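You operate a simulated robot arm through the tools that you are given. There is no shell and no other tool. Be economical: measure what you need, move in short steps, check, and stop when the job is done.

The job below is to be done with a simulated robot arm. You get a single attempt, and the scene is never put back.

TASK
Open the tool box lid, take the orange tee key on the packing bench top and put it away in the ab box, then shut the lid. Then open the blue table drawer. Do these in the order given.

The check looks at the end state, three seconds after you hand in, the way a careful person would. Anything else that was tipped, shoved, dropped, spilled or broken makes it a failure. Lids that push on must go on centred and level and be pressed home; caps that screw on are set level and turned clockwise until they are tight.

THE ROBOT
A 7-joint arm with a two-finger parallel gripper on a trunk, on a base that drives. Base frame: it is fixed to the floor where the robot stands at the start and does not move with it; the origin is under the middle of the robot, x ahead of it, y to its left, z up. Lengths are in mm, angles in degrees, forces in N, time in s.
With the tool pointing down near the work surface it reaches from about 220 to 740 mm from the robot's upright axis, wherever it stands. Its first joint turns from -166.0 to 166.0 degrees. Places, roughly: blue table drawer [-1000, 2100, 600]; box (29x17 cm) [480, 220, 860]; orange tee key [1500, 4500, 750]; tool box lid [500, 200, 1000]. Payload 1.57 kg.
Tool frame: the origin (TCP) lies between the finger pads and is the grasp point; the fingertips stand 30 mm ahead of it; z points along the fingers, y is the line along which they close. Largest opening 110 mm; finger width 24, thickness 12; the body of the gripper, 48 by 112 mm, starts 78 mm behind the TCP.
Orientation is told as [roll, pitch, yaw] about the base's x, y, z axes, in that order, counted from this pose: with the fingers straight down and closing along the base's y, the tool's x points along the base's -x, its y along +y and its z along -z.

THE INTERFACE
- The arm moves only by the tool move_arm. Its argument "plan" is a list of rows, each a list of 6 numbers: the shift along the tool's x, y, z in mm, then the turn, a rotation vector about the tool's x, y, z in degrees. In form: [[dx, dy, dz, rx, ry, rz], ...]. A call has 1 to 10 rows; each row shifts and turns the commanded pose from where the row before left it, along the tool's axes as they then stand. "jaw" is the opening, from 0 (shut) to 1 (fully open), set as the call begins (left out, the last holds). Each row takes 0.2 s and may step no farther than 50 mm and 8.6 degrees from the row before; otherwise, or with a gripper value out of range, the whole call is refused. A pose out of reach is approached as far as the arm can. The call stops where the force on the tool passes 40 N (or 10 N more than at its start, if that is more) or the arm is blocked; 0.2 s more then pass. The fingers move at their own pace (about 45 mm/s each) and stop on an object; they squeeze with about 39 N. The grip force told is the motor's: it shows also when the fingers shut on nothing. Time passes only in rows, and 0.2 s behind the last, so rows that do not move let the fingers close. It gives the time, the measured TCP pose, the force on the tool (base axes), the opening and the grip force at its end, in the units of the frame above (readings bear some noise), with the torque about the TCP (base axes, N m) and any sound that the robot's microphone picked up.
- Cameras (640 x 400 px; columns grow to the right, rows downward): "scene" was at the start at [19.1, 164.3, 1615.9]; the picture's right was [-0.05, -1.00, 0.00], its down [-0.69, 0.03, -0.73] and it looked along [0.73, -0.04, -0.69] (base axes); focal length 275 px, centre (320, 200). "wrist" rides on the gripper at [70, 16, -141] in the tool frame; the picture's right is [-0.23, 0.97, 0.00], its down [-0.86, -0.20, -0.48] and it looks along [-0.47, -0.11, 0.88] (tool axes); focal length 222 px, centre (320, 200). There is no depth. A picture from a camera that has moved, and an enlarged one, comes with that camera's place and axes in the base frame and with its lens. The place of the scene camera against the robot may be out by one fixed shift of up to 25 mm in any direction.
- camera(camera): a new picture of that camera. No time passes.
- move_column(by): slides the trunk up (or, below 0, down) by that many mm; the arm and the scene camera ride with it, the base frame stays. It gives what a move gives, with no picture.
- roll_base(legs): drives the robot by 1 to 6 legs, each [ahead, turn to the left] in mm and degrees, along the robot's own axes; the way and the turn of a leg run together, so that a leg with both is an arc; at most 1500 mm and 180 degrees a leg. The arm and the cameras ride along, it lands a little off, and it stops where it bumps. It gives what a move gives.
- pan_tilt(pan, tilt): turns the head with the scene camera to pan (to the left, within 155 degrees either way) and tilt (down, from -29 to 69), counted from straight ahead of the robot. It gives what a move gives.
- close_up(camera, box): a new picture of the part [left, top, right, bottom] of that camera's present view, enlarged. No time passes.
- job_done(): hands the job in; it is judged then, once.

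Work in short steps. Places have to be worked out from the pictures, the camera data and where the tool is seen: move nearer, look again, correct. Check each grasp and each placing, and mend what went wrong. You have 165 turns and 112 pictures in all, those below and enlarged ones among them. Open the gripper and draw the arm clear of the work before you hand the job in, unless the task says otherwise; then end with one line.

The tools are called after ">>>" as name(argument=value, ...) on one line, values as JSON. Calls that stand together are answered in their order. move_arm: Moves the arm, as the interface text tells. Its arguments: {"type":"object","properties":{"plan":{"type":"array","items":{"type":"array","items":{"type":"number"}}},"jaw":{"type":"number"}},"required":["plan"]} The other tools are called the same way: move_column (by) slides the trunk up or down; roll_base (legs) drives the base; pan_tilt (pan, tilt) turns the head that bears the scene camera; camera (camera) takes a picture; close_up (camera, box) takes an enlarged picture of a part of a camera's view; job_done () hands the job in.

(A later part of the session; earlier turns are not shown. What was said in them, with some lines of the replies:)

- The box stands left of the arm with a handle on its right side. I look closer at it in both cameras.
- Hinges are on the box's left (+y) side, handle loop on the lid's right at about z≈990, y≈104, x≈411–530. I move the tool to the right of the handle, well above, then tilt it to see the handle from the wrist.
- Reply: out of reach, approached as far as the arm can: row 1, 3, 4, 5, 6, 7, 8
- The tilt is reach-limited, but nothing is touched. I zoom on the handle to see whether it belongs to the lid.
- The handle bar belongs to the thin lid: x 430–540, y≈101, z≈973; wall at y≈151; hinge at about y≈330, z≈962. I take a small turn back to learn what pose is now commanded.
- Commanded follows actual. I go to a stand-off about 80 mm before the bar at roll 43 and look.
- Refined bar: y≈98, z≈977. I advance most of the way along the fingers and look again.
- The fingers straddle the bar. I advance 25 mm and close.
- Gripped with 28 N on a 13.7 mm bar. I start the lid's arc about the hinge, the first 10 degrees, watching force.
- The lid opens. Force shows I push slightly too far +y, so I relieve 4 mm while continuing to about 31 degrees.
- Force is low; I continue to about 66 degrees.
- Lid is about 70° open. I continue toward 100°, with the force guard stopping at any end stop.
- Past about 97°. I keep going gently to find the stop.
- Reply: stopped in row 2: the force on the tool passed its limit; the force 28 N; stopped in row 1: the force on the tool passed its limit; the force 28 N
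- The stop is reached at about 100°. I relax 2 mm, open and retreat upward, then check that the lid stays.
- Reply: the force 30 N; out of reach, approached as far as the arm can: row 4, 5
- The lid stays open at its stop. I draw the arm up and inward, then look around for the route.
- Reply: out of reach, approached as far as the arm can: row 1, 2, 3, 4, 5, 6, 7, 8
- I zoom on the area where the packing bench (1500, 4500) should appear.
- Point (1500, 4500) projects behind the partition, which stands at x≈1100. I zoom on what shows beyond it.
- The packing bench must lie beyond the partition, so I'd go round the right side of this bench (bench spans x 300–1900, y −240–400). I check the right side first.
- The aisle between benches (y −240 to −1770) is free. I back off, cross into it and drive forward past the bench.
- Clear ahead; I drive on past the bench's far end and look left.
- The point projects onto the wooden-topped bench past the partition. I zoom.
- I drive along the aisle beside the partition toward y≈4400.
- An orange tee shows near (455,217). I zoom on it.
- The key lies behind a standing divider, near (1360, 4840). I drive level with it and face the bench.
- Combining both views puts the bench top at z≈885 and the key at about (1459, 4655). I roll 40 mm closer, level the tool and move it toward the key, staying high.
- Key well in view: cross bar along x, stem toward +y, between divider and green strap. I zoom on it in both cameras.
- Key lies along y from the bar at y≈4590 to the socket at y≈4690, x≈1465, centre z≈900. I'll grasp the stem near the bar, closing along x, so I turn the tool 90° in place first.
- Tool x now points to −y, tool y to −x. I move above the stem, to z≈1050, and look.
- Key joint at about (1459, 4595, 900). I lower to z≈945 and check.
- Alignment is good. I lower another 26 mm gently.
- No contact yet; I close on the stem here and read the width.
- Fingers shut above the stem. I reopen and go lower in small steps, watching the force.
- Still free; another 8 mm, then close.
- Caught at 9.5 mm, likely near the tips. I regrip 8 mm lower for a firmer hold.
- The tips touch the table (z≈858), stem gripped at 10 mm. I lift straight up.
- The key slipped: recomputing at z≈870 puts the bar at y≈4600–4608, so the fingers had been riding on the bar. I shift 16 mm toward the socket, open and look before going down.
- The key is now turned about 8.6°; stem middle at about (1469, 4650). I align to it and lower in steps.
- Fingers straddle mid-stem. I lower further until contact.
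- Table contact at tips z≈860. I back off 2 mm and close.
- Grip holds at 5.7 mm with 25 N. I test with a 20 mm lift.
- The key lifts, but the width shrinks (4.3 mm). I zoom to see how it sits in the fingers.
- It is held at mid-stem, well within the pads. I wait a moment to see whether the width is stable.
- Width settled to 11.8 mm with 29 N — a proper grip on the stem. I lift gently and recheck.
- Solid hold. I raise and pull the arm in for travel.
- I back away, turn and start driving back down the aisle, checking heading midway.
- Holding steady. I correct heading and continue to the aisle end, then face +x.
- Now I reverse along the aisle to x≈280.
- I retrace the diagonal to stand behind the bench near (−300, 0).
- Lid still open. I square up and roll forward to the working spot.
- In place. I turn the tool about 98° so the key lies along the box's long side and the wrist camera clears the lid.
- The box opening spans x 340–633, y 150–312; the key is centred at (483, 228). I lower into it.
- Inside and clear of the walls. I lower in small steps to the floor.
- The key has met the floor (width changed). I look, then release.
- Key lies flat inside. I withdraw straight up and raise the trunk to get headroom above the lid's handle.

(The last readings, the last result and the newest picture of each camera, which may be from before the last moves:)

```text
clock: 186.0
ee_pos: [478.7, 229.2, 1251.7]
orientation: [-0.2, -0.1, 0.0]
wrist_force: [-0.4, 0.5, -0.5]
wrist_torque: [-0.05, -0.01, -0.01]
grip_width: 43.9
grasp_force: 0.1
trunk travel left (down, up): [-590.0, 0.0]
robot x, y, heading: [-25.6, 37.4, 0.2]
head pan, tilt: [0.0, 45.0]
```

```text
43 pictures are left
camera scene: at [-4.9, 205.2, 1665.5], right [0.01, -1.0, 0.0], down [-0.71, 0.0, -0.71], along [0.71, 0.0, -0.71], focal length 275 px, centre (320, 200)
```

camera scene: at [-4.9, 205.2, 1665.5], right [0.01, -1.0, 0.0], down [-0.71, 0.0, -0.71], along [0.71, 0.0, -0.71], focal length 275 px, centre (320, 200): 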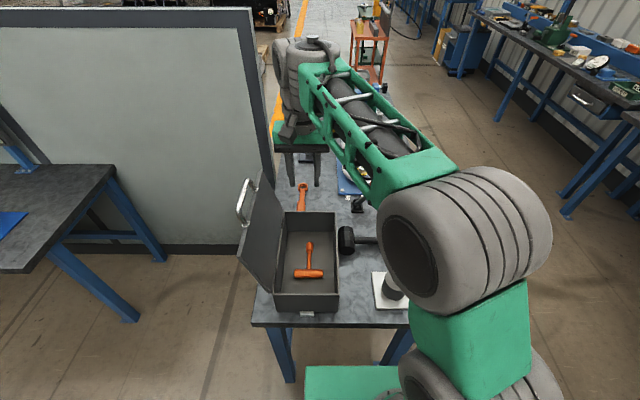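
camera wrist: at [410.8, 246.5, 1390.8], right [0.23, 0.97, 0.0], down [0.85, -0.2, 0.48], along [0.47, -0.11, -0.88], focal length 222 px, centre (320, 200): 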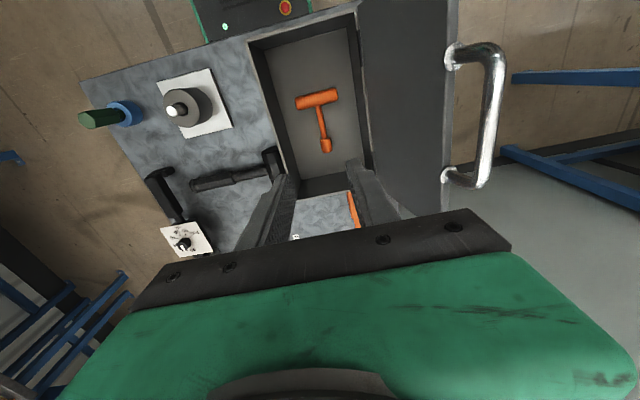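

The key sits in the box. Now the handle bar is at about y≈382, z≈1193; I go over it with the tool tilted −11° and check.

>>> move_arm(plan=[[3, 0, -25, 0, 0, 0], [3, 42, 0, 2.75, 0, 0], [0, 42, 0, 2.75, 0, 0], [0, 42, 0, 2.75, 0, 0], [0, 41, 0, 2.75, 0, 0]])

>>> camera(camera="wrist")

>>> close_up(camera="scene", box=[200, 100, 340, 260])

```text
clock: 187.2
ee_pos: [474.3, 398.7, 1263.2]
orientation: [-11.1, -0.1, 0.1]
wrist_force: [-0.4, -0.6, 0.4]
wrist_torque: [0.02, 0.01, 0.0]
grip_width: 44.1
grasp_force: 0.0
trunk travel left (down, up): [-590.0, 0.0]
robot x, y, heading: [-23.1, 38.8, 0.6]
head pan, tilt: [0.0, 45.0]
```

```text
42 pictures are left
camera wrist: at [405.2, 442.2, 1397.6], right [0.23, 0.96, -0.19], down [0.85, -0.1, 0.51], along [0.47, -0.28, -0.84], focal length 222 px, centre (320, 200)
```

wrist: 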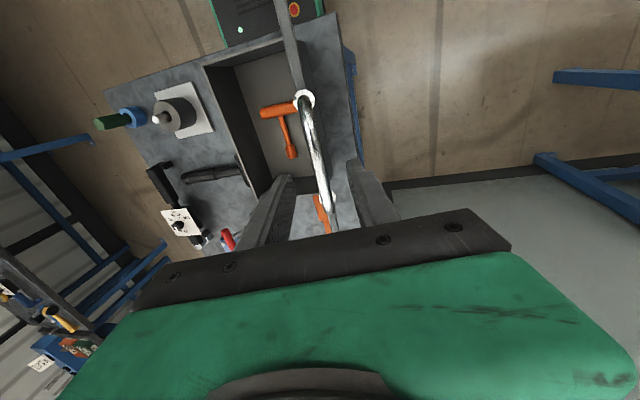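

```text
2.50 times, centred on (270, 180) of scene
camera zoom: at [-4.1, 207.0, 1665.3], right [0.01, -1.0, 0.0], down [-0.71, 0.0, -0.71], along [0.71, 0.0, -0.71], focal length 687 px, centre (445, 250)
```

zoom: 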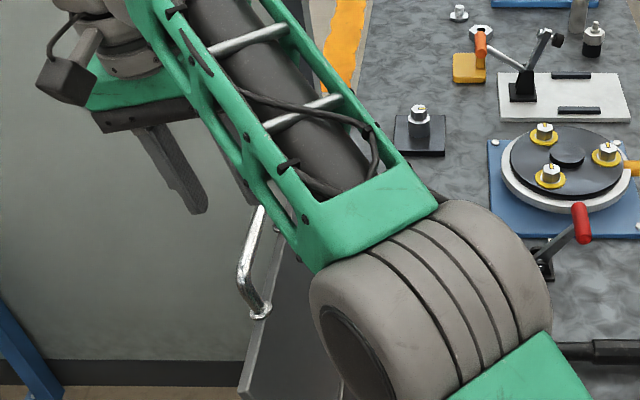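

The bar lies midway between the fingers. I descend along the fingers and close on it.

>>> move_arm(plan=[[0, 0, 25, 0, 0, 0], [0, 0, 25, 0, 0, 0], [0, 0, 18, 0, 0, 0]])

>>> move_arm(plan=[[0, 0, 0, 0, 0, 0], [0, 0, 0, 0, 0, 0], [0, 0, 0, 0, 0, 0], [0, 0, 0, 0, 0, 0]], jaw=0)

```text
clock: 188.0
ee_pos: [472.8, 382.3, 1196.5]
orientation: [-11.1, -0.1, 0.0]
wrist_force: [-0.2, 0.4, 0.3]
wrist_torque: [-0.03, -0.01, 0.04]
grip_width: 44.0
grasp_force: 0.0
trunk travel left (down, up): [-590.0, 0.0]
robot x, y, heading: [-23.1, 34.6, 0.0]
head pan, tilt: [0.0, 45.0]
```

```text
clock: 189.0
ee_pos: [473.3, 383.8, 1196.0]
orientation: [-11.1, -0.1, 0.0]
wrist_force: [0.8, 0.2, -0.9]
wrist_torque: [0.0, -0.14, -0.17]
grip_width: 13.7
grasp_force: 30.5
trunk travel left (down, up): [-590.0, 0.0]
robot x, y, heading: [-17.5, 38.8, 0.4]
head pan, tilt: [0.0, 45.0]
```

Bar gripped (13.7 mm, 30 N). A circle fit of the opening path gives hinge (323.6, 965.8), R≈236; I swing the lid back along it in stages.

>>> move_arm(plan=[[0, -28.8, 0, -3.6, 0, 0], [0, -28.9, 1.6, -3.6, 0, 0], [0, -28.7, 3.4, -3.6, 0, 0], [0, -28.4, 5, -3.6, 0, 0], [0, -28, 6.8, -3.6, 0, 0]])

```text
clock: 190.2
ee_pos: [473.1, 238.6, 1189.1]
orientation: [6.9, -0.1, 0.0]
wrist_force: [1.6, -7.2, 13.4]
wrist_torque: [-0.05, 0.31, -0.07]
grip_width: 13.8
grasp_force: 30.1
trunk travel left (down, up): [-590.0, 0.0]
robot x, y, heading: [-22.9, 38.1, 0.3]
head pan, tilt: [0.0, 45.0]
```

Forces are fine. Next stage, to about 35°.

>>> move_arm(plan=[[0, -25.1, 9.3, -3.6, 0, 0], [0, -27.1, 10.2, -3.6, 0, 0], [0, -26.4, 11.6, -3.6, 0, 0], [0, -25.7, 13.2, -3.6, 0, 0], [0, -24.8, 14.6, -3.6, 0, 0]])

```text
clock: 191.4
ee_pos: [472.2, 131.3, 1100.4]
orientation: [25.0, 0.1, 0.1]
wrist_force: [2.2, -4.9, 1.3]
wrist_torque: [-0.02, 0.91, 0.27]
grip_width: 13.7
grasp_force: 30.5
trunk travel left (down, up): [-590.0, 0.0]
robot x, y, heading: [-22.7, 35.3, 0.5]
head pan, tilt: [0.0, 45.0]
```

Next stage, to about 13°.

>>> move_arm(plan=[[0, -24.1, 16.5, -3.6, 0, 0], [0, -23, 17.5, -3.6, 0, 0], [0, -21.9, 18.8, -3.6, 0, 0]])

>>> close_up(camera="scene", box=[220, 150, 420, 330])

```text
clock: 192.2
ee_pos: [471.9, 96.8, 1021.2]
orientation: [35.7, 0.0, 0.2]
wrist_force: [0.9, 7.9, -4.1]
wrist_torque: [0.03, 0.86, 0.39]
grip_width: 13.5
grasp_force: 30.3
trunk travel left (down, up): [-590.0, 0.0]
robot x, y, heading: [-20.5, 40.0, 0.5]
head pan, tilt: [0.0, 45.0]
```

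```text
2.22 times, centred on (320, 240) of scene
camera zoom: at [-4.9, 206.5, 1665.3], right [0.01, -1.0, 0.0], down [-0.71, -0.01, -0.71], along [0.71, 0.0, -0.71], focal length 611 px, centre (320, 111)
```

zoom: 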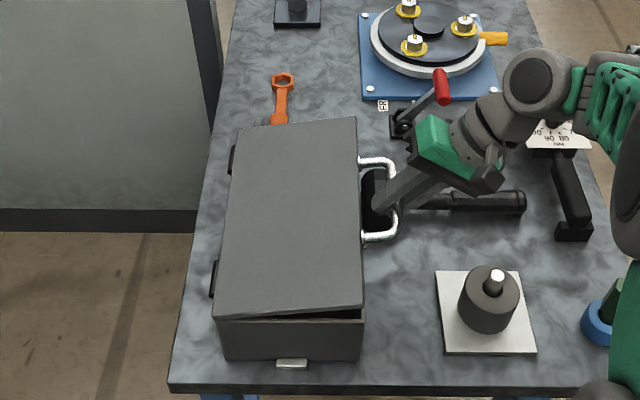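

Almost down. I ease through the last degrees.

>>> move_arm(plan=[[0, -9, 10.8, -2.4, 0, 0], [0, -9.4, 10.4, -2.4, 0, 0], [0, -6, 7, -2, 0, 0]])

>>> close_up(camera="scene", box=[220, 200, 380, 330])

```text
clock: 193.0
ee_pos: [471.5, 92.3, 985.6]
orientation: [42.5, 0.0, 0.0]
wrist_force: [-14.3, -11.6, -1.4]
wrist_torque: [0.05, 0.24, -0.03]
grip_width: 13.7
grasp_force: 30.8
trunk travel left (down, up): [-590.0, 0.0]
robot x, y, heading: [-24.0, 34.7, 0.3]
head pan, tilt: [0.0, 45.0]
```

```text
3.08 times, centred on (300, 265) of scene
camera zoom: at [-6.6, 203.4, 1665.6], right [0.0, -1.0, 0.0], down [-0.71, 0.0, -0.71], along [0.71, 0.0, -0.71], focal length 846 px, centre (382, 0)
```

zoom: 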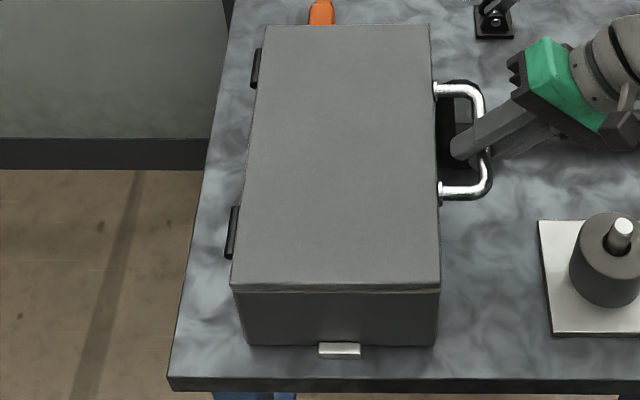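

It looks shut or within a few mm. I press down a little more, then release.

>>> move_arm(plan=[[0, -2.2, 3.8, 0, 0, 0], [0, -1.5, 3, 0, 0, 0]])

>>> move_arm(plan=[[0, 0, 0, 0, 0, 0], [0, 0, 0, 0, 0, 0], [0, 0, 0, 0, 0, 0]], jaw=0.32)

>>> close_up(camera="wrist", box=[220, 40, 420, 240])

```text
clock: 193.6
ee_pos: [472.8, 92.8, 978.6]
orientation: [42.6, -0.1, 0.0]
wrist_force: [-16.9, -25.7, 3.6]
wrist_torque: [-0.1, 0.17, -0.16]
grip_width: 13.7
grasp_force: 30.1
trunk travel left (down, up): [-590.0, 0.0]
robot x, y, heading: [-23.8, 36.8, 0.3]
head pan, tilt: [0.0, 45.0]
```

```text
clock: 194.4
ee_pos: [474.6, 95.9, 978.9]
orientation: [42.4, -0.1, 0.1]
wrist_force: [0.6, 0.1, -0.3]
wrist_torque: [0.0, 0.03, 0.02]
grip_width: 35.0
grasp_force: 0.0
trunk travel left (down, up): [-590.0, 0.0]
robot x, y, heading: [-22.4, 32.5, 0.3]
head pan, tilt: [0.0, 45.0]
```

```text
2.00 times, centred on (320, 140) of wrist
camera zoom: at [405.3, 12.4, 1091.9], right [0.23, 0.72, 0.66], down [0.86, -0.47, 0.22], along [0.47, 0.51, -0.72], focal length 444 px, centre (320, 320)
```

zoom: 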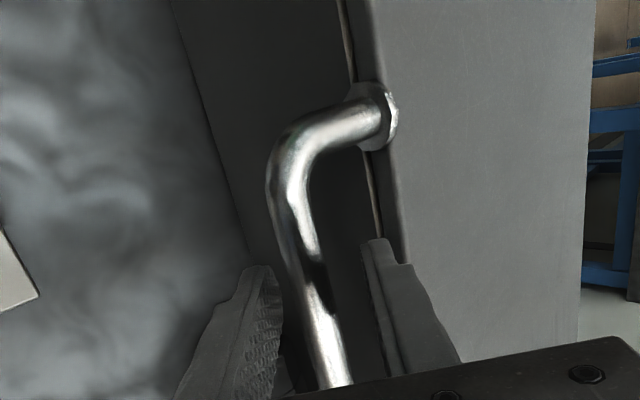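

Lid is shut as it was at the start. I withdraw along the fingers, then level and lift the arm.

>>> move_arm(plan=[[0, 0, -25, 0, 0, 0], [0, 0, -40, 0, 0, 0], [0, 0, -40, 0, 0, 0], [0, 0, -40, 0, 0, 0], [0, 0, -30, 8, 0, 0], [0, 0, -20, 8.5, 0, 0], [0, 0, 0, 8.5, 0, 0], [0, 0, 0, 8.5, 0, 0], [0, 0, 0, 8.5, 0, 0]])

>>> camera(camera="scene")

```text
clock: 196.4
ee_pos: [473.8, -33.8, 1123.8]
orientation: [0.4, 0.0, 0.2]
wrist_force: [0.5, -0.6, -0.1]
wrist_torque: [0.0, 0.0, -0.02]
grip_width: 35.2
grasp_force: 0.0
trunk travel left (down, up): [-590.0, 0.0]
robot x, y, heading: [-21.5, 37.0, 0.4]
head pan, tilt: [0.0, 45.0]
```

```text
37 pictures are left
camera scene: at [-5.0, 205.3, 1665.4], right [0.01, -1.0, 0.0], down [-0.71, 0.0, -0.71], along [0.71, 0.0, -0.71], focal length 275 px, centre (320, 200)
```

scene: 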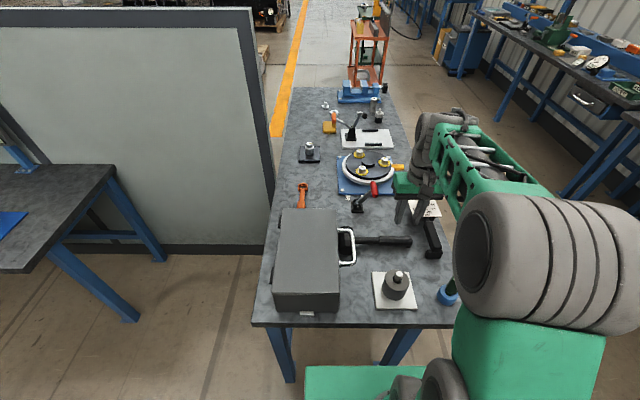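

All tidy there. I retract the arm high and then drive toward the blue table (front at x≈−960, y 1950–3250).

>>> move_arm(plan=[[20, 20, -35, 0, 0, 0], [25, 25, -30, 0, 0, 0], [25, 30, -30, 0, 0, 0], [25, 35, -20, 0, 0, 0], [25, 35, 0, 0, 0, 0]])

>>> roll_base(legs=[[-310, 0], [0, 90], [1500, 0], [350, 0]])

>>> pan_tilt(pan=50, tilt=40)

>>> camera(camera="scene")

```text
clock: 197.6
ee_pos: [351.2, 108.1, 1241.8]
orientation: [0.5, -0.2, 0.0]
wrist_force: [-0.6, 0.7, -0.3]
wrist_torque: [-0.01, -0.04, 0.01]
grip_width: 34.9
grasp_force: 0.1
trunk travel left (down, up): [-590.0, 0.0]
robot x, y, heading: [-21.9, 36.0, 0.2]
head pan, tilt: [0.0, 45.0]
```

```text
clock: 212.6
ee_pos: [-427.8, 2285.6, 1241.3]
orientation: [0.5, 0.0, 90.3]
wrist_force: [-1.1, 0.7, 0.0]
wrist_torque: [0.02, -0.02, 0.0]
grip_width: 35.1
grasp_force: 0.1
trunk travel left (down, up): [-590.0, 0.0]
robot x, y, heading: [-351.1, 1913.2, 90.3]
head pan, tilt: [0.0, 45.0]
```

```text
clock: 213.8
ee_pos: [-427.4, 2284.9, 1241.6]
orientation: [0.5, 0.0, 90.4]
wrist_force: [0.7, 0.3, -0.1]
wrist_torque: [-0.03, 0.02, 0.02]
grip_width: 35.2
grasp_force: 0.0
trunk travel left (down, up): [-590.0, 0.0]
robot x, y, heading: [-352.2, 1911.2, 90.4]
head pan, tilt: [50.0, 40.0]
```

```text
36 pictures are left
camera scene: at [-577.5, 1916.7, 1672.7], right [0.64, 0.77, 0.0], down [0.5, -0.41, -0.77], along [-0.59, 0.49, -0.64], focal length 275 px, centre (320, 200)
```

scene: 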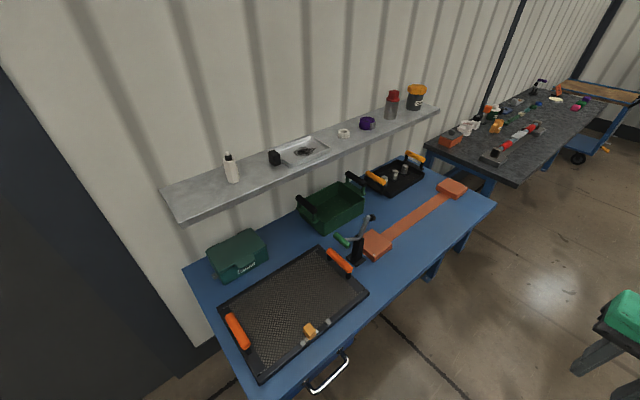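

The drawer's white handle shows at about x≈−800, y≈2160. I position myself facing it from farther back: x≈−130, y≈2120.

>>> roll_base(legs=[[220, 0], [0, 90], [-230, 0]])

>>> pan_tilt(pan=0, tilt=50)

>>> camera(camera="scene")

```text
clock: 220.5
ee_pos: [-507.6, 2061.6, 1241.4]
orientation: [0.5, 0.0, 178.4]
wrist_force: [0.6, 0.3, 0.3]
wrist_torque: [0.0, 0.05, -0.04]
grip_width: 35.2
grasp_force: 0.0
trunk travel left (down, up): [-590.0, 0.0]
robot x, y, heading: [-132.5, 2121.4, 179.0]
head pan, tilt: [50.0, 40.0]
```

```text
clock: 221.7
ee_pos: [-506.6, 2061.5, 1240.9]
orientation: [0.4, -0.1, 178.4]
wrist_force: [-0.1, -0.3, 0.5]
wrist_torque: [0.02, -0.02, 0.02]
grip_width: 35.1
grasp_force: 0.1
trunk travel left (down, up): [-590.0, 0.0]
robot x, y, heading: [-133.7, 2119.1, 178.8]
head pan, tilt: [0.0, 50.0]
```

```text
35 pictures are left
camera scene: at [-155.5, 1982.0, 1658.6], right [0.02, 1.0, 0.0], down [0.77, -0.02, -0.64], along [-0.64, 0.01, -0.77], focal length 275 px, centre (320, 200)
```

scene: 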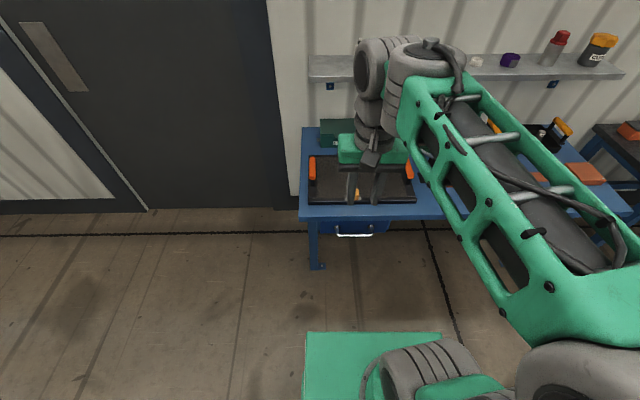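

Handle seen at (353,234). I zoom to see its form.

>>> close_up(camera="scene", box=[290, 190, 430, 280])

```text
4.44 times, centred on (360, 235) of scene
camera zoom: at [-155.5, 1982.0, 1658.6], right [0.02, 1.0, 0.0], down [0.77, -0.02, -0.64], along [-0.64, 0.01, -0.77], focal length 1222 px, centre (142, 44)
```

zoom: 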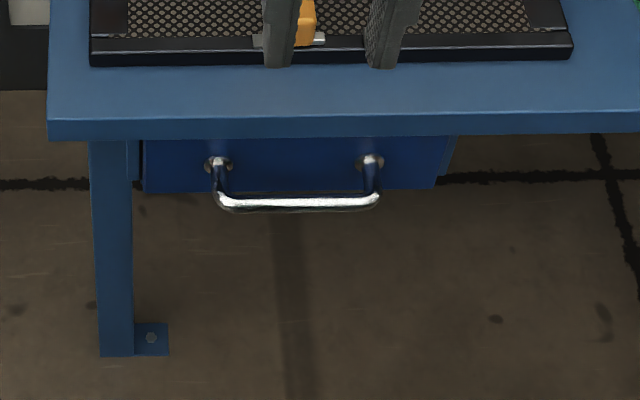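

I lower the trunk 300 mm (tool stays in front of the table) and look with the wrist camera.

>>> move_column(by=-300)

>>> camera(camera="wrist")

>>> camera(camera="scene")

```text
clock: 224.7
ee_pos: [-507.2, 2062.9, 941.4]
orientation: [0.6, -0.1, 178.4]
wrist_force: [-0.2, -0.2, 0.8]
wrist_torque: [-0.01, 0.03, 0.02]
grip_width: 35.5
grasp_force: 0.1
trunk travel left (down, up): [-290.0, 300.0]
robot x, y, heading: [-129.7, 2123.3, 178.8]
head pan, tilt: [0.0, 50.0]
```

```text
33 pictures are left
camera wrist: at [-437.4, 2045.2, 1081.0], right [-0.25, -0.97, 0.01], down [-0.85, 0.23, 0.48], along [-0.46, 0.11, -0.88], focal length 222 px, centre (320, 200)
```

wrist: 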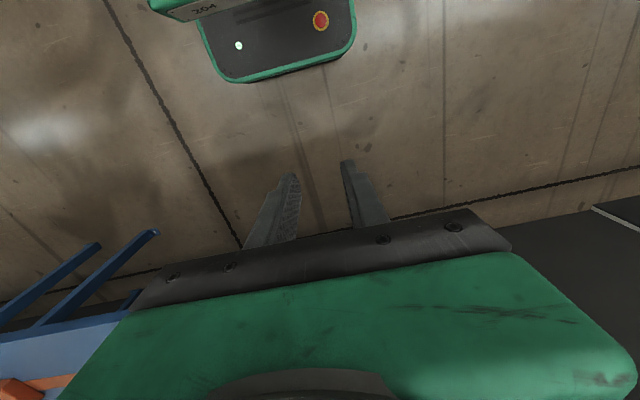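

```text
32 pictures are left
camera scene: at [-155.5, 1982.1, 1358.6], right [0.02, 1.0, 0.0], down [0.77, -0.02, -0.64], along [-0.64, 0.01, -0.77], focal length 275 px, centre (320, 200)
```

scene: 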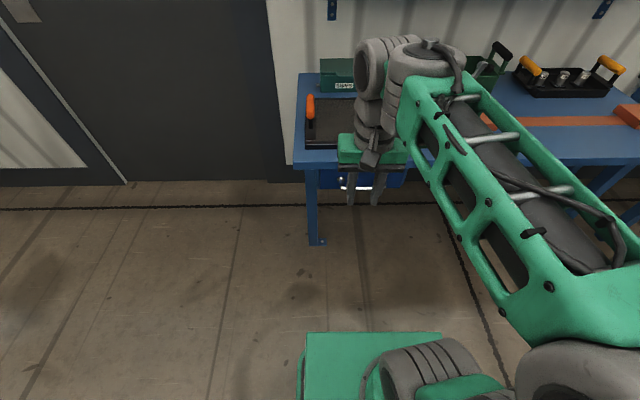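

I zoom on the handle from this lower height for triangulation.

>>> close_up(camera="scene", box=[290, 150, 430, 240])

```text
4.44 times, centred on (360, 195) of scene
camera zoom: at [-155.5, 1982.1, 1358.6], right [0.02, 1.0, 0.0], down [0.77, -0.02, -0.64], along [-0.64, 0.01, -0.77], focal length 1222 px, centre (142, 222)
```

zoom: 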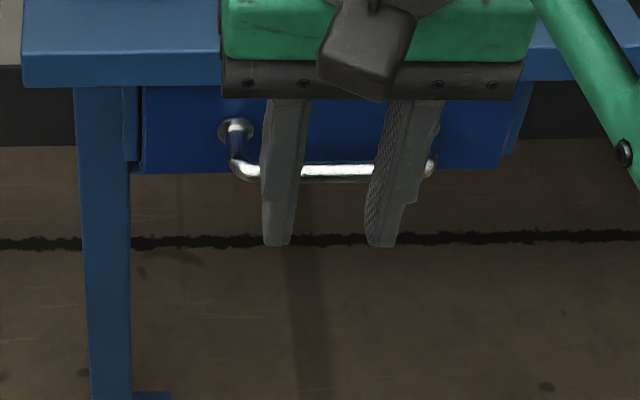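

Triangulated: handle bar at x≈−781, z≈664, y 2061–2217; drawer face x≈−833; table edge x≈−827 (z 713–745). I'll grip it with the tool tilted 42°, so first turn the tool.

>>> move_arm(plan=[[-40, -30, 0, 0, 0, 0], [-40, -25, 0, 0, 0, 0], [-20, -20, 0, 0, 0, 8.4], [0, 0, 0, 0, 0, 8.4], [0, 0, 0, 0, 0, 8.4], [0, 0, 0, 0, 0, 8.4], [0, 0, 0, 0, 0, 8.4], [0, 0, 0, 0, 0, 8.4], [0, 0, 0, 0, 0, 8.4], [0, 0, 0, 0, 0, 8.4]], jaw=0.32)

>>> move_arm(plan=[[0, 0, 0, 0, 0, 7.1], [0, 0, 0, 0, 0, 7.1], [0, 0, 0, 0, 0, 7], [0, 0, 0, -8.4, 0, 0], [0, 0, 0, -8.4, 0, 0], [0, 0, 0, -8.4, 0, 0], [0, 0, 0, -8.4, 0, 0], [0, 0, 0, -8.4, 0, 0]])

```text
clock: 226.9
ee_pos: [-606.9, 2139.8, 939.7]
orientation: [0.2, 0.4, 111.1]
wrist_force: [0.6, 0.7, -0.2]
wrist_torque: [0.02, -0.01, -0.03]
grip_width: 35.4
grasp_force: 0.0
trunk travel left (down, up): [-290.0, 300.0]
robot x, y, heading: [-130.5, 2119.7, 179.0]
head pan, tilt: [0.0, 50.0]
```

```text
clock: 228.7
ee_pos: [-606.3, 2138.3, 940.4]
orientation: [42.2, 0.5, 90.0]
wrist_force: [0.7, -0.1, 0.3]
wrist_torque: [0.02, -0.05, -0.02]
grip_width: 35.1
grasp_force: 0.0
trunk travel left (down, up): [-290.0, 300.0]
robot x, y, heading: [-130.4, 2119.4, 178.5]
head pan, tilt: [0.0, 50.0]
```

Tilt achieved. I lower the trunk 200 mm and look.

>>> move_column(by=-200)

>>> camera(camera="wrist")

>>> camera(camera="scene")

```text
clock: 230.8
ee_pos: [-606.0, 2139.6, 740.8]
orientation: [42.2, 0.5, 90.0]
wrist_force: [1.0, -0.1, -0.1]
wrist_torque: [-0.01, 0.02, 0.03]
grip_width: 35.1
grasp_force: 0.0
trunk travel left (down, up): [-90.0, 500.0]
robot x, y, heading: [-132.3, 2124.4, 178.7]
head pan, tilt: [0.0, 50.0]
```

```text
30 pictures are left
camera wrist: at [-522.2, 2071.0, 855.7], right [-0.72, 0.23, 0.65], down [0.47, 0.86, 0.21], along [-0.51, 0.46, -0.73], focal length 222 px, centre (320, 200)
```

wrist: 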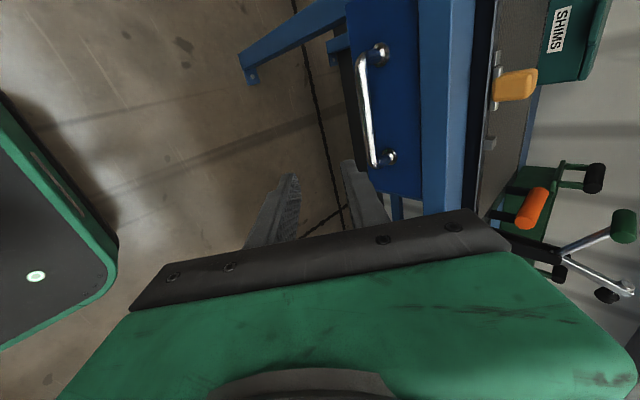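

```text
29 pictures are left
camera scene: at [-155.5, 1982.1, 1158.6], right [0.02, 1.0, 0.0], down [0.77, -0.02, -0.64], along [-0.64, 0.01, -0.77], focal length 275 px, centre (320, 200)
```

scene: 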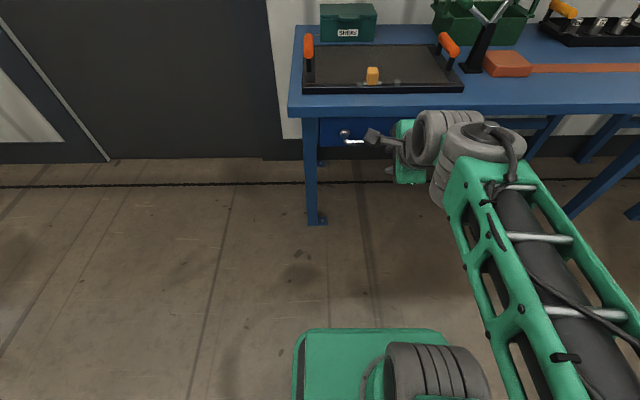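

From this view the bar is near x≈−765…−780, y 2061–2185, z≈655. I move to a stand-off about 70 mm from it and remeasure.

>>> move_arm(plan=[[5, 23, 32, 0, 0, 0], [5, 23, 32, 0, 0, 0], [5, 20, 28, 0, 0, 0]])

>>> camera(camera="wrist")

>>> close_up(camera="scene", box=[300, 90, 460, 190])

```text
clock: 231.6
ee_pos: [-718.8, 2122.6, 715.2]
orientation: [42.2, 0.5, 90.0]
wrist_force: [0.3, -0.2, 1.0]
wrist_torque: [-0.01, 0.0, 0.01]
grip_width: 35.3
grasp_force: 0.0
trunk travel left (down, up): [-90.0, 500.0]
robot x, y, heading: [-129.1, 2122.2, 178.7]
head pan, tilt: [0.0, 50.0]
```

```text
28 pictures are left
camera wrist: at [-634.7, 2054.3, 830.4], right [-0.72, 0.23, 0.65], down [0.47, 0.86, 0.21], along [-0.51, 0.46, -0.73], focal length 222 px, centre (320, 200)
```

wrist: 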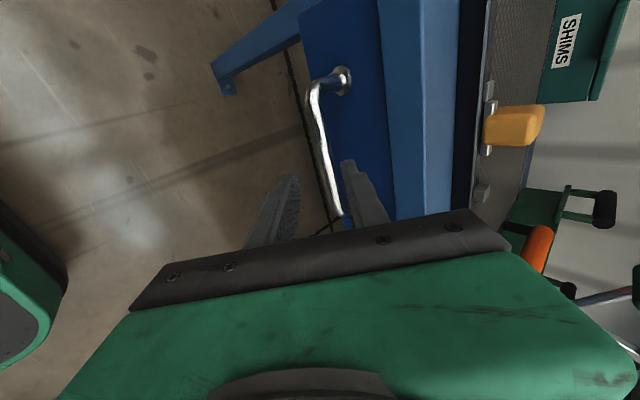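

```text
4.00 times, centred on (380, 140) of scene
camera zoom: at [-155.1, 1982.1, 1158.6], right [0.02, 1.0, 0.0], down [0.77, -0.02, -0.64], along [-0.64, 0.01, -0.77], focal length 1100 px, centre (80, 440)
```

zoom: 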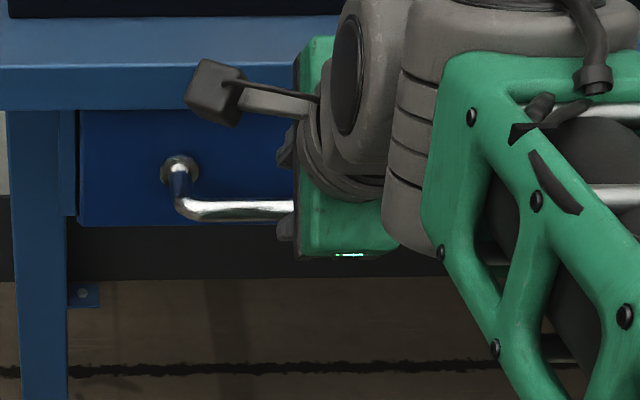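

Two wrist views put the bar at x≈−796, z≈636 — about 110 mm ahead, lateral +5. I advance 50 mm and look again.

>>> move_arm(plan=[[0, 2.5, 25, 0, 0, 0], [0, 2.5, 25, 0, 0, 0]])

>>> camera(camera="wrist")

```text
clock: 232.2
ee_pos: [-753.9, 2121.7, 682.3]
orientation: [42.1, 0.5, 90.0]
wrist_force: [-0.3, 0.3, -0.5]
wrist_torque: [0.0, 0.0, -0.01]
grip_width: 35.1
grasp_force: 0.0
trunk travel left (down, up): [-90.0, 500.0]
robot x, y, heading: [-133.2, 2121.3, 178.6]
head pan, tilt: [0.0, 50.0]
```

```text
26 pictures are left
camera wrist: at [-670.8, 2053.7, 796.7], right [-0.72, 0.23, 0.65], down [0.47, 0.86, 0.21], along [-0.51, 0.46, -0.73], focal length 222 px, centre (320, 200)
```

wrist: 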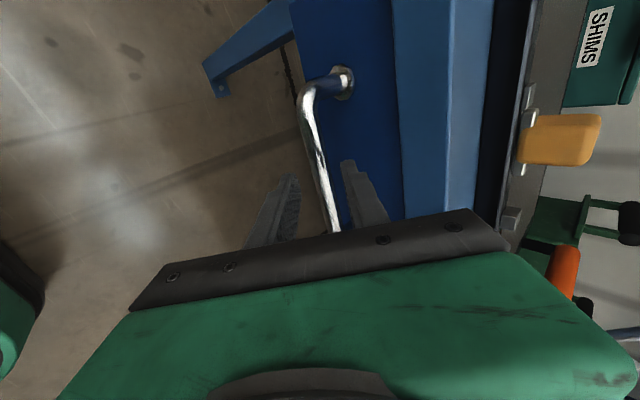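

Bar is centred between the fingers, about 55 mm ahead. I narrow the opening slightly and advance 42 mm in steps.

>>> move_arm(plan=[[0, 0, 15, 0, 0, 0], [0, 0, 15, 0, 0, 0], [0, 0, 12, 0, 0, 0]], jaw=0.28)

>>> camera(camera="wrist")

```text
clock: 233.0
ee_pos: [-783.7, 2124.6, 651.0]
orientation: [42.1, 0.5, 89.9]
wrist_force: [0.1, -0.3, 0.9]
wrist_torque: [0.0, 0.01, -0.01]
grip_width: 30.9
grasp_force: 0.0
trunk travel left (down, up): [-90.0, 500.0]
robot x, y, heading: [-135.5, 2125.1, 178.5]
head pan, tilt: [0.0, 50.0]
```

```text
25 pictures are left
camera wrist: at [-699.5, 2054.9, 766.2], right [-0.72, 0.23, 0.65], down [0.47, 0.86, 0.21], along [-0.51, 0.46, -0.73], focal length 222 px, centre (320, 200)
```

wrist: 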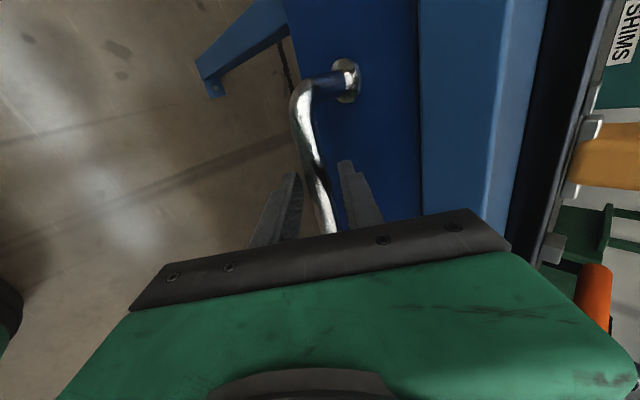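

Straddling the bar well, no contact. I close now.

>>> move_arm(plan=[[0, 0, 4, 0, 0, 0], [0, 0, 0, 0, 0, 0], [0, 0, 0, 0, 0, 0], [0, 0, 0, 0, 0, 0]], jaw=0)

```text
clock: 234.0
ee_pos: [-783.9, 2122.7, 649.1]
orientation: [42.1, 0.5, 90.1]
wrist_force: [7.9, 0.0, 0.4]
wrist_torque: [0.1, -0.08, 0.18]
grip_width: 17.4
grasp_force: 32.4
trunk travel left (down, up): [-90.0, 500.0]
robot x, y, heading: [-132.2, 2125.3, 178.5]
head pan, tilt: [0.0, 50.0]
```

Gripped (17.4 mm, 32 N). I pull straight out along +x, 40 mm first.

>>> move_arm(plan=[[0, -7.4, -6.7, 0, 0, 0], [0, -11.1, -10, 0, 0, 0], [0, -11.1, -10, 0, 0, 0]])

```text
clock: 234.8
ee_pos: [-745.8, 2123.3, 649.8]
orientation: [42.0, 0.6, 90.0]
wrist_force: [0.8, 1.9, -4.4]
wrist_torque: [-0.2, -0.04, 0.58]
grip_width: 17.7
grasp_force: 32.5
trunk travel left (down, up): [-90.0, 500.0]
robot x, y, heading: [-131.0, 2125.3, 178.8]
head pan, tilt: [0.0, 50.0]
```

Low force; the drawer seems to follow. I pull further.

>>> move_arm(plan=[[0, -18.6, -16.8, 0, 0, 0], [0, -18.6, -16.8, 0, 0, 0], [0, -18.6, -16.8, 0, 0, 0], [0, -18.6, -16.8, 0, 0, 0]])

>>> camera(camera="scene")

```text
clock: 235.8
ee_pos: [-643.8, 2123.4, 648.2]
orientation: [42.0, 0.4, 90.1]
wrist_force: [-0.5, -1.8, -6.8]
wrist_torque: [0.58, -0.1, -0.4]
grip_width: 17.8
grasp_force: 32.8
trunk travel left (down, up): [-90.0, 500.0]
robot x, y, heading: [-133.6, 2123.4, 178.7]
head pan, tilt: [0.0, 50.0]
```

```text
24 pictures are left
camera scene: at [-155.9, 1981.9, 1158.5], right [0.02, 1.0, 0.0], down [0.77, -0.02, -0.64], along [-0.64, 0.01, -0.77], focal length 275 px, centre (320, 200)
```

scene: 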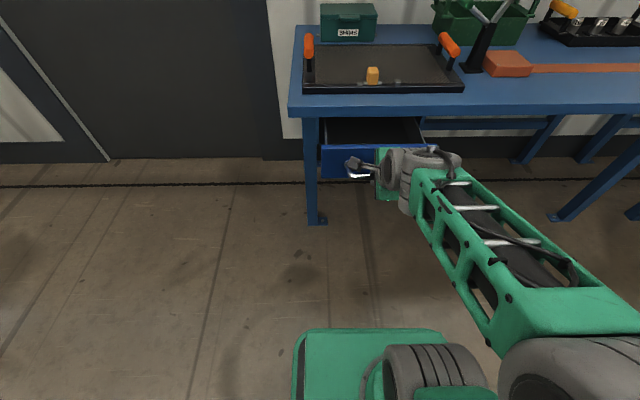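

Drawer is open about 140 mm. I keep pulling in stages till it meets its stop.

>>> move_arm(plan=[[0, -14.9, -13.4, 0, 0, 0], [0, -14.9, -13.4, 0, 0, 0], [0, -14.9, -13.4, 0, 0, 0], [0, -14.9, -13.4, 0, 0, 0]])

>>> move_arm(plan=[[0, -11.1, -10, 0, 0, 0], [0, -11.1, -10, 0, 0, 0], [0, -11.1, -10, 0, 0, 0]])

>>> camera(camera="scene")

```text
clock: 236.8
ee_pos: [-581.6, 2124.5, 644.7]
orientation: [41.8, 0.5, 89.9]
wrist_force: [-1.8, -0.5, 15.6]
wrist_torque: [-0.5, 0.16, 0.73]
grip_width: 17.6
grasp_force: 32.4
trunk travel left (down, up): [-90.0, 500.0]
robot x, y, heading: [-127.3, 2121.7, 178.8]
head pan, tilt: [0.0, 50.0]
stopped in row 4: the force on the tool passed its limit (the readings are from after the stop); the commanded pose is now the measured one
```

```text
clock: 237.1
ee_pos: [-581.9, 2123.9, 644.6]
orientation: [42.0, 0.5, 90.1]
wrist_force: [-1.1, -0.8, 17.0]
wrist_torque: [0.07, 0.23, 0.21]
grip_width: 17.6
grasp_force: 32.6
trunk travel left (down, up): [-90.0, 500.0]
robot x, y, heading: [-131.0, 2126.2, 178.8]
head pan, tilt: [0.0, 50.0]
stopped in row 1: the force on the tool passed its limit (the readings are from after the stop); the commanded pose is now the measured one
```

```text
23 pictures are left
camera scene: at [-160.6, 1982.0, 1159.0], right [0.02, 1.0, 0.0], down [0.77, -0.02, -0.64], along [-0.64, 0.01, -0.77], focal length 275 px, centre (320, 200)
```

scene: 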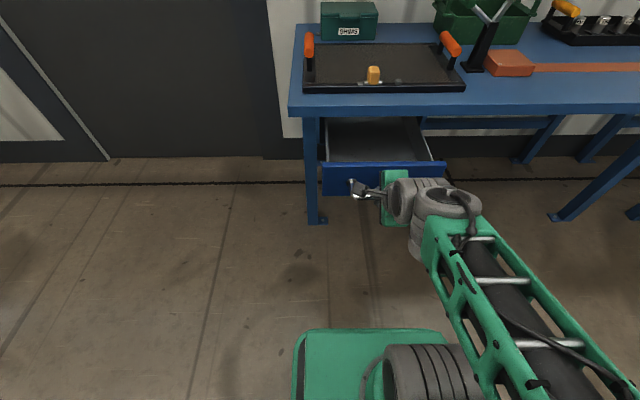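

The drawer is at its stop, about 200 mm out. I open the gripper and withdraw along the fingers.

>>> move_arm(plan=[[0, 0, 0, 0, 0, 0], [0, 0, 0, 0, 0, 0], [0, 0, 0, 0, 0, 0]], jaw=0.32)

>>> move_arm(plan=[[0, 0, -20, 0, 0, 0], [0, 0, -30, 0, 0, 0], [0, 0, -30, 0, 0, 0], [0, 0, -30, 0, 0, 0], [0, 0, -30, 0, 0, 0]])

>>> move_column(by=250)

>>> camera(camera="scene")

```text
clock: 237.9
ee_pos: [-580.6, 2124.0, 642.6]
orientation: [41.7, 0.5, 90.0]
wrist_force: [0.3, 0.2, 0.4]
wrist_torque: [0.01, -0.01, -0.02]
grip_width: 35.3
grasp_force: 0.0
trunk travel left (down, up): [-90.0, 500.0]
robot x, y, heading: [-131.6, 2119.8, 178.7]
head pan, tilt: [0.0, 50.0]
```

```text
clock: 238.6
ee_pos: [-536.9, 2122.3, 612.6]
orientation: [29.3, 0.8, 90.1]
wrist_force: [-0.1, -0.6, -0.2]
wrist_torque: [0.0, -0.1, -0.05]
grip_width: 34.7
grasp_force: 0.1
trunk travel left (down, up): [-90.0, 500.0]
robot x, y, heading: [-132.7, 2124.5, 178.9]
head pan, tilt: [0.0, 50.0]
stopped in row 3: the arm was blocked; the commanded pose is now the measured one
```

```text
clock: 241.2
ee_pos: [-532.2, 2122.3, 865.4]
orientation: [29.7, 0.8, 90.1]
wrist_force: [-0.1, -0.9, 0.6]
wrist_torque: [-0.01, -0.01, 0.0]
grip_width: 35.4
grasp_force: 0.1
trunk travel left (down, up): [-340.0, 250.0]
robot x, y, heading: [-128.0, 2125.1, 179.0]
head pan, tilt: [0.0, 50.0]
```

```text
22 pictures are left
camera scene: at [-155.2, 1982.0, 1409.1], right [0.02, 1.0, 0.0], down [0.77, -0.02, -0.64], along [-0.64, 0.01, -0.77], focal length 275 px, centre (320, 200)
```

scene: 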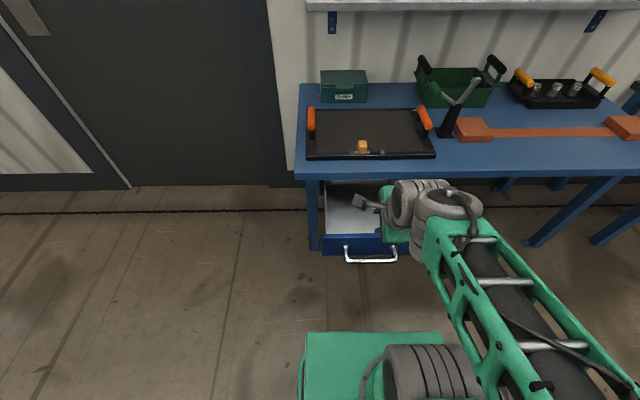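

Drawer still open; the arm is clear. I zoom to check the drawer and table items.

>>> close_up(camera="scene", box=[280, 70, 480, 280])

```text
1.90 times, centred on (380, 175) of scene
camera zoom: at [-155.2, 1982.0, 1409.1], right [0.02, 1.0, 0.0], down [0.77, -0.02, -0.64], along [-0.64, 0.01, -0.77], focal length 524 px, centre (206, 248)
```

zoom: 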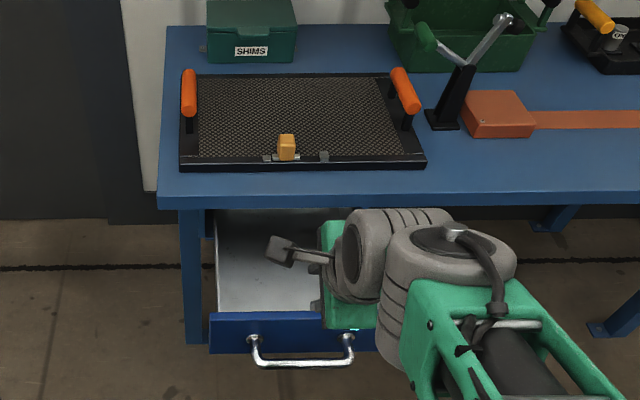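

Drawer fully open, items undisturbed. I raise the trunk and back away to leave everything clear.

>>> move_column(by=200)

>>> roll_base(legs=[[-150, 0]])

>>> camera(camera="scene")

```text
clock: 243.4
ee_pos: [-532.5, 2122.5, 1066.4]
orientation: [29.9, 0.8, 90.3]
wrist_force: [0.7, 0.0, 0.2]
wrist_torque: [0.03, -0.01, 0.01]
grip_width: 35.1
grasp_force: 0.1
trunk travel left (down, up): [-540.0, 50.0]
robot x, y, heading: [-133.1, 2124.2, 178.9]
head pan, tilt: [0.0, 50.0]
```

```text
clock: 244.7
ee_pos: [-382.3, 2119.2, 1066.8]
orientation: [29.9, 0.8, 90.3]
wrist_force: [-0.1, 0.3, -0.1]
wrist_torque: [0.03, 0.02, 0.01]
grip_width: 35.4
grasp_force: 0.1
trunk travel left (down, up): [-540.0, 50.0]
robot x, y, heading: [16.1, 2119.5, 179.0]
head pan, tilt: [0.0, 50.0]
```

```text
20 pictures are left
camera scene: at [-5.1, 1978.8, 1608.6], right [0.02, 1.0, 0.0], down [0.77, -0.02, -0.64], along [-0.64, 0.01, -0.77], focal length 275 px, centre (320, 200)
```

scene: 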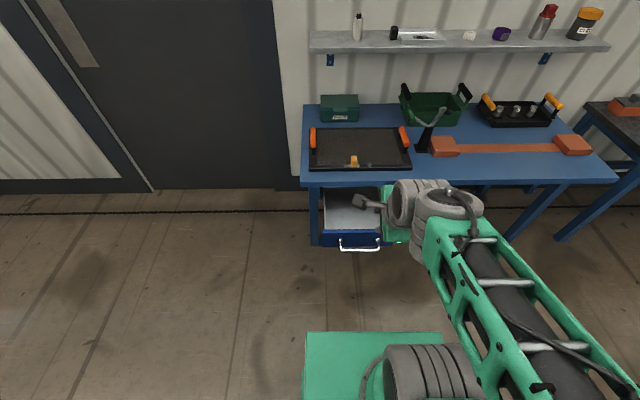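

Everything is in its end state: lid shut over the key, drawer open, gripper open and clear. I hand in.

>>> job_done()

```text
The job is handed in.
```

I put the orange tee key in the tool box and shut the lid. Then I opened the blue table drawer to its stop, about 200 mm. The key slipped out of the gripper once on the packing bench, turning a little where it lay, before I got a firm hold. The gripper is open and the arm is clear of the work.
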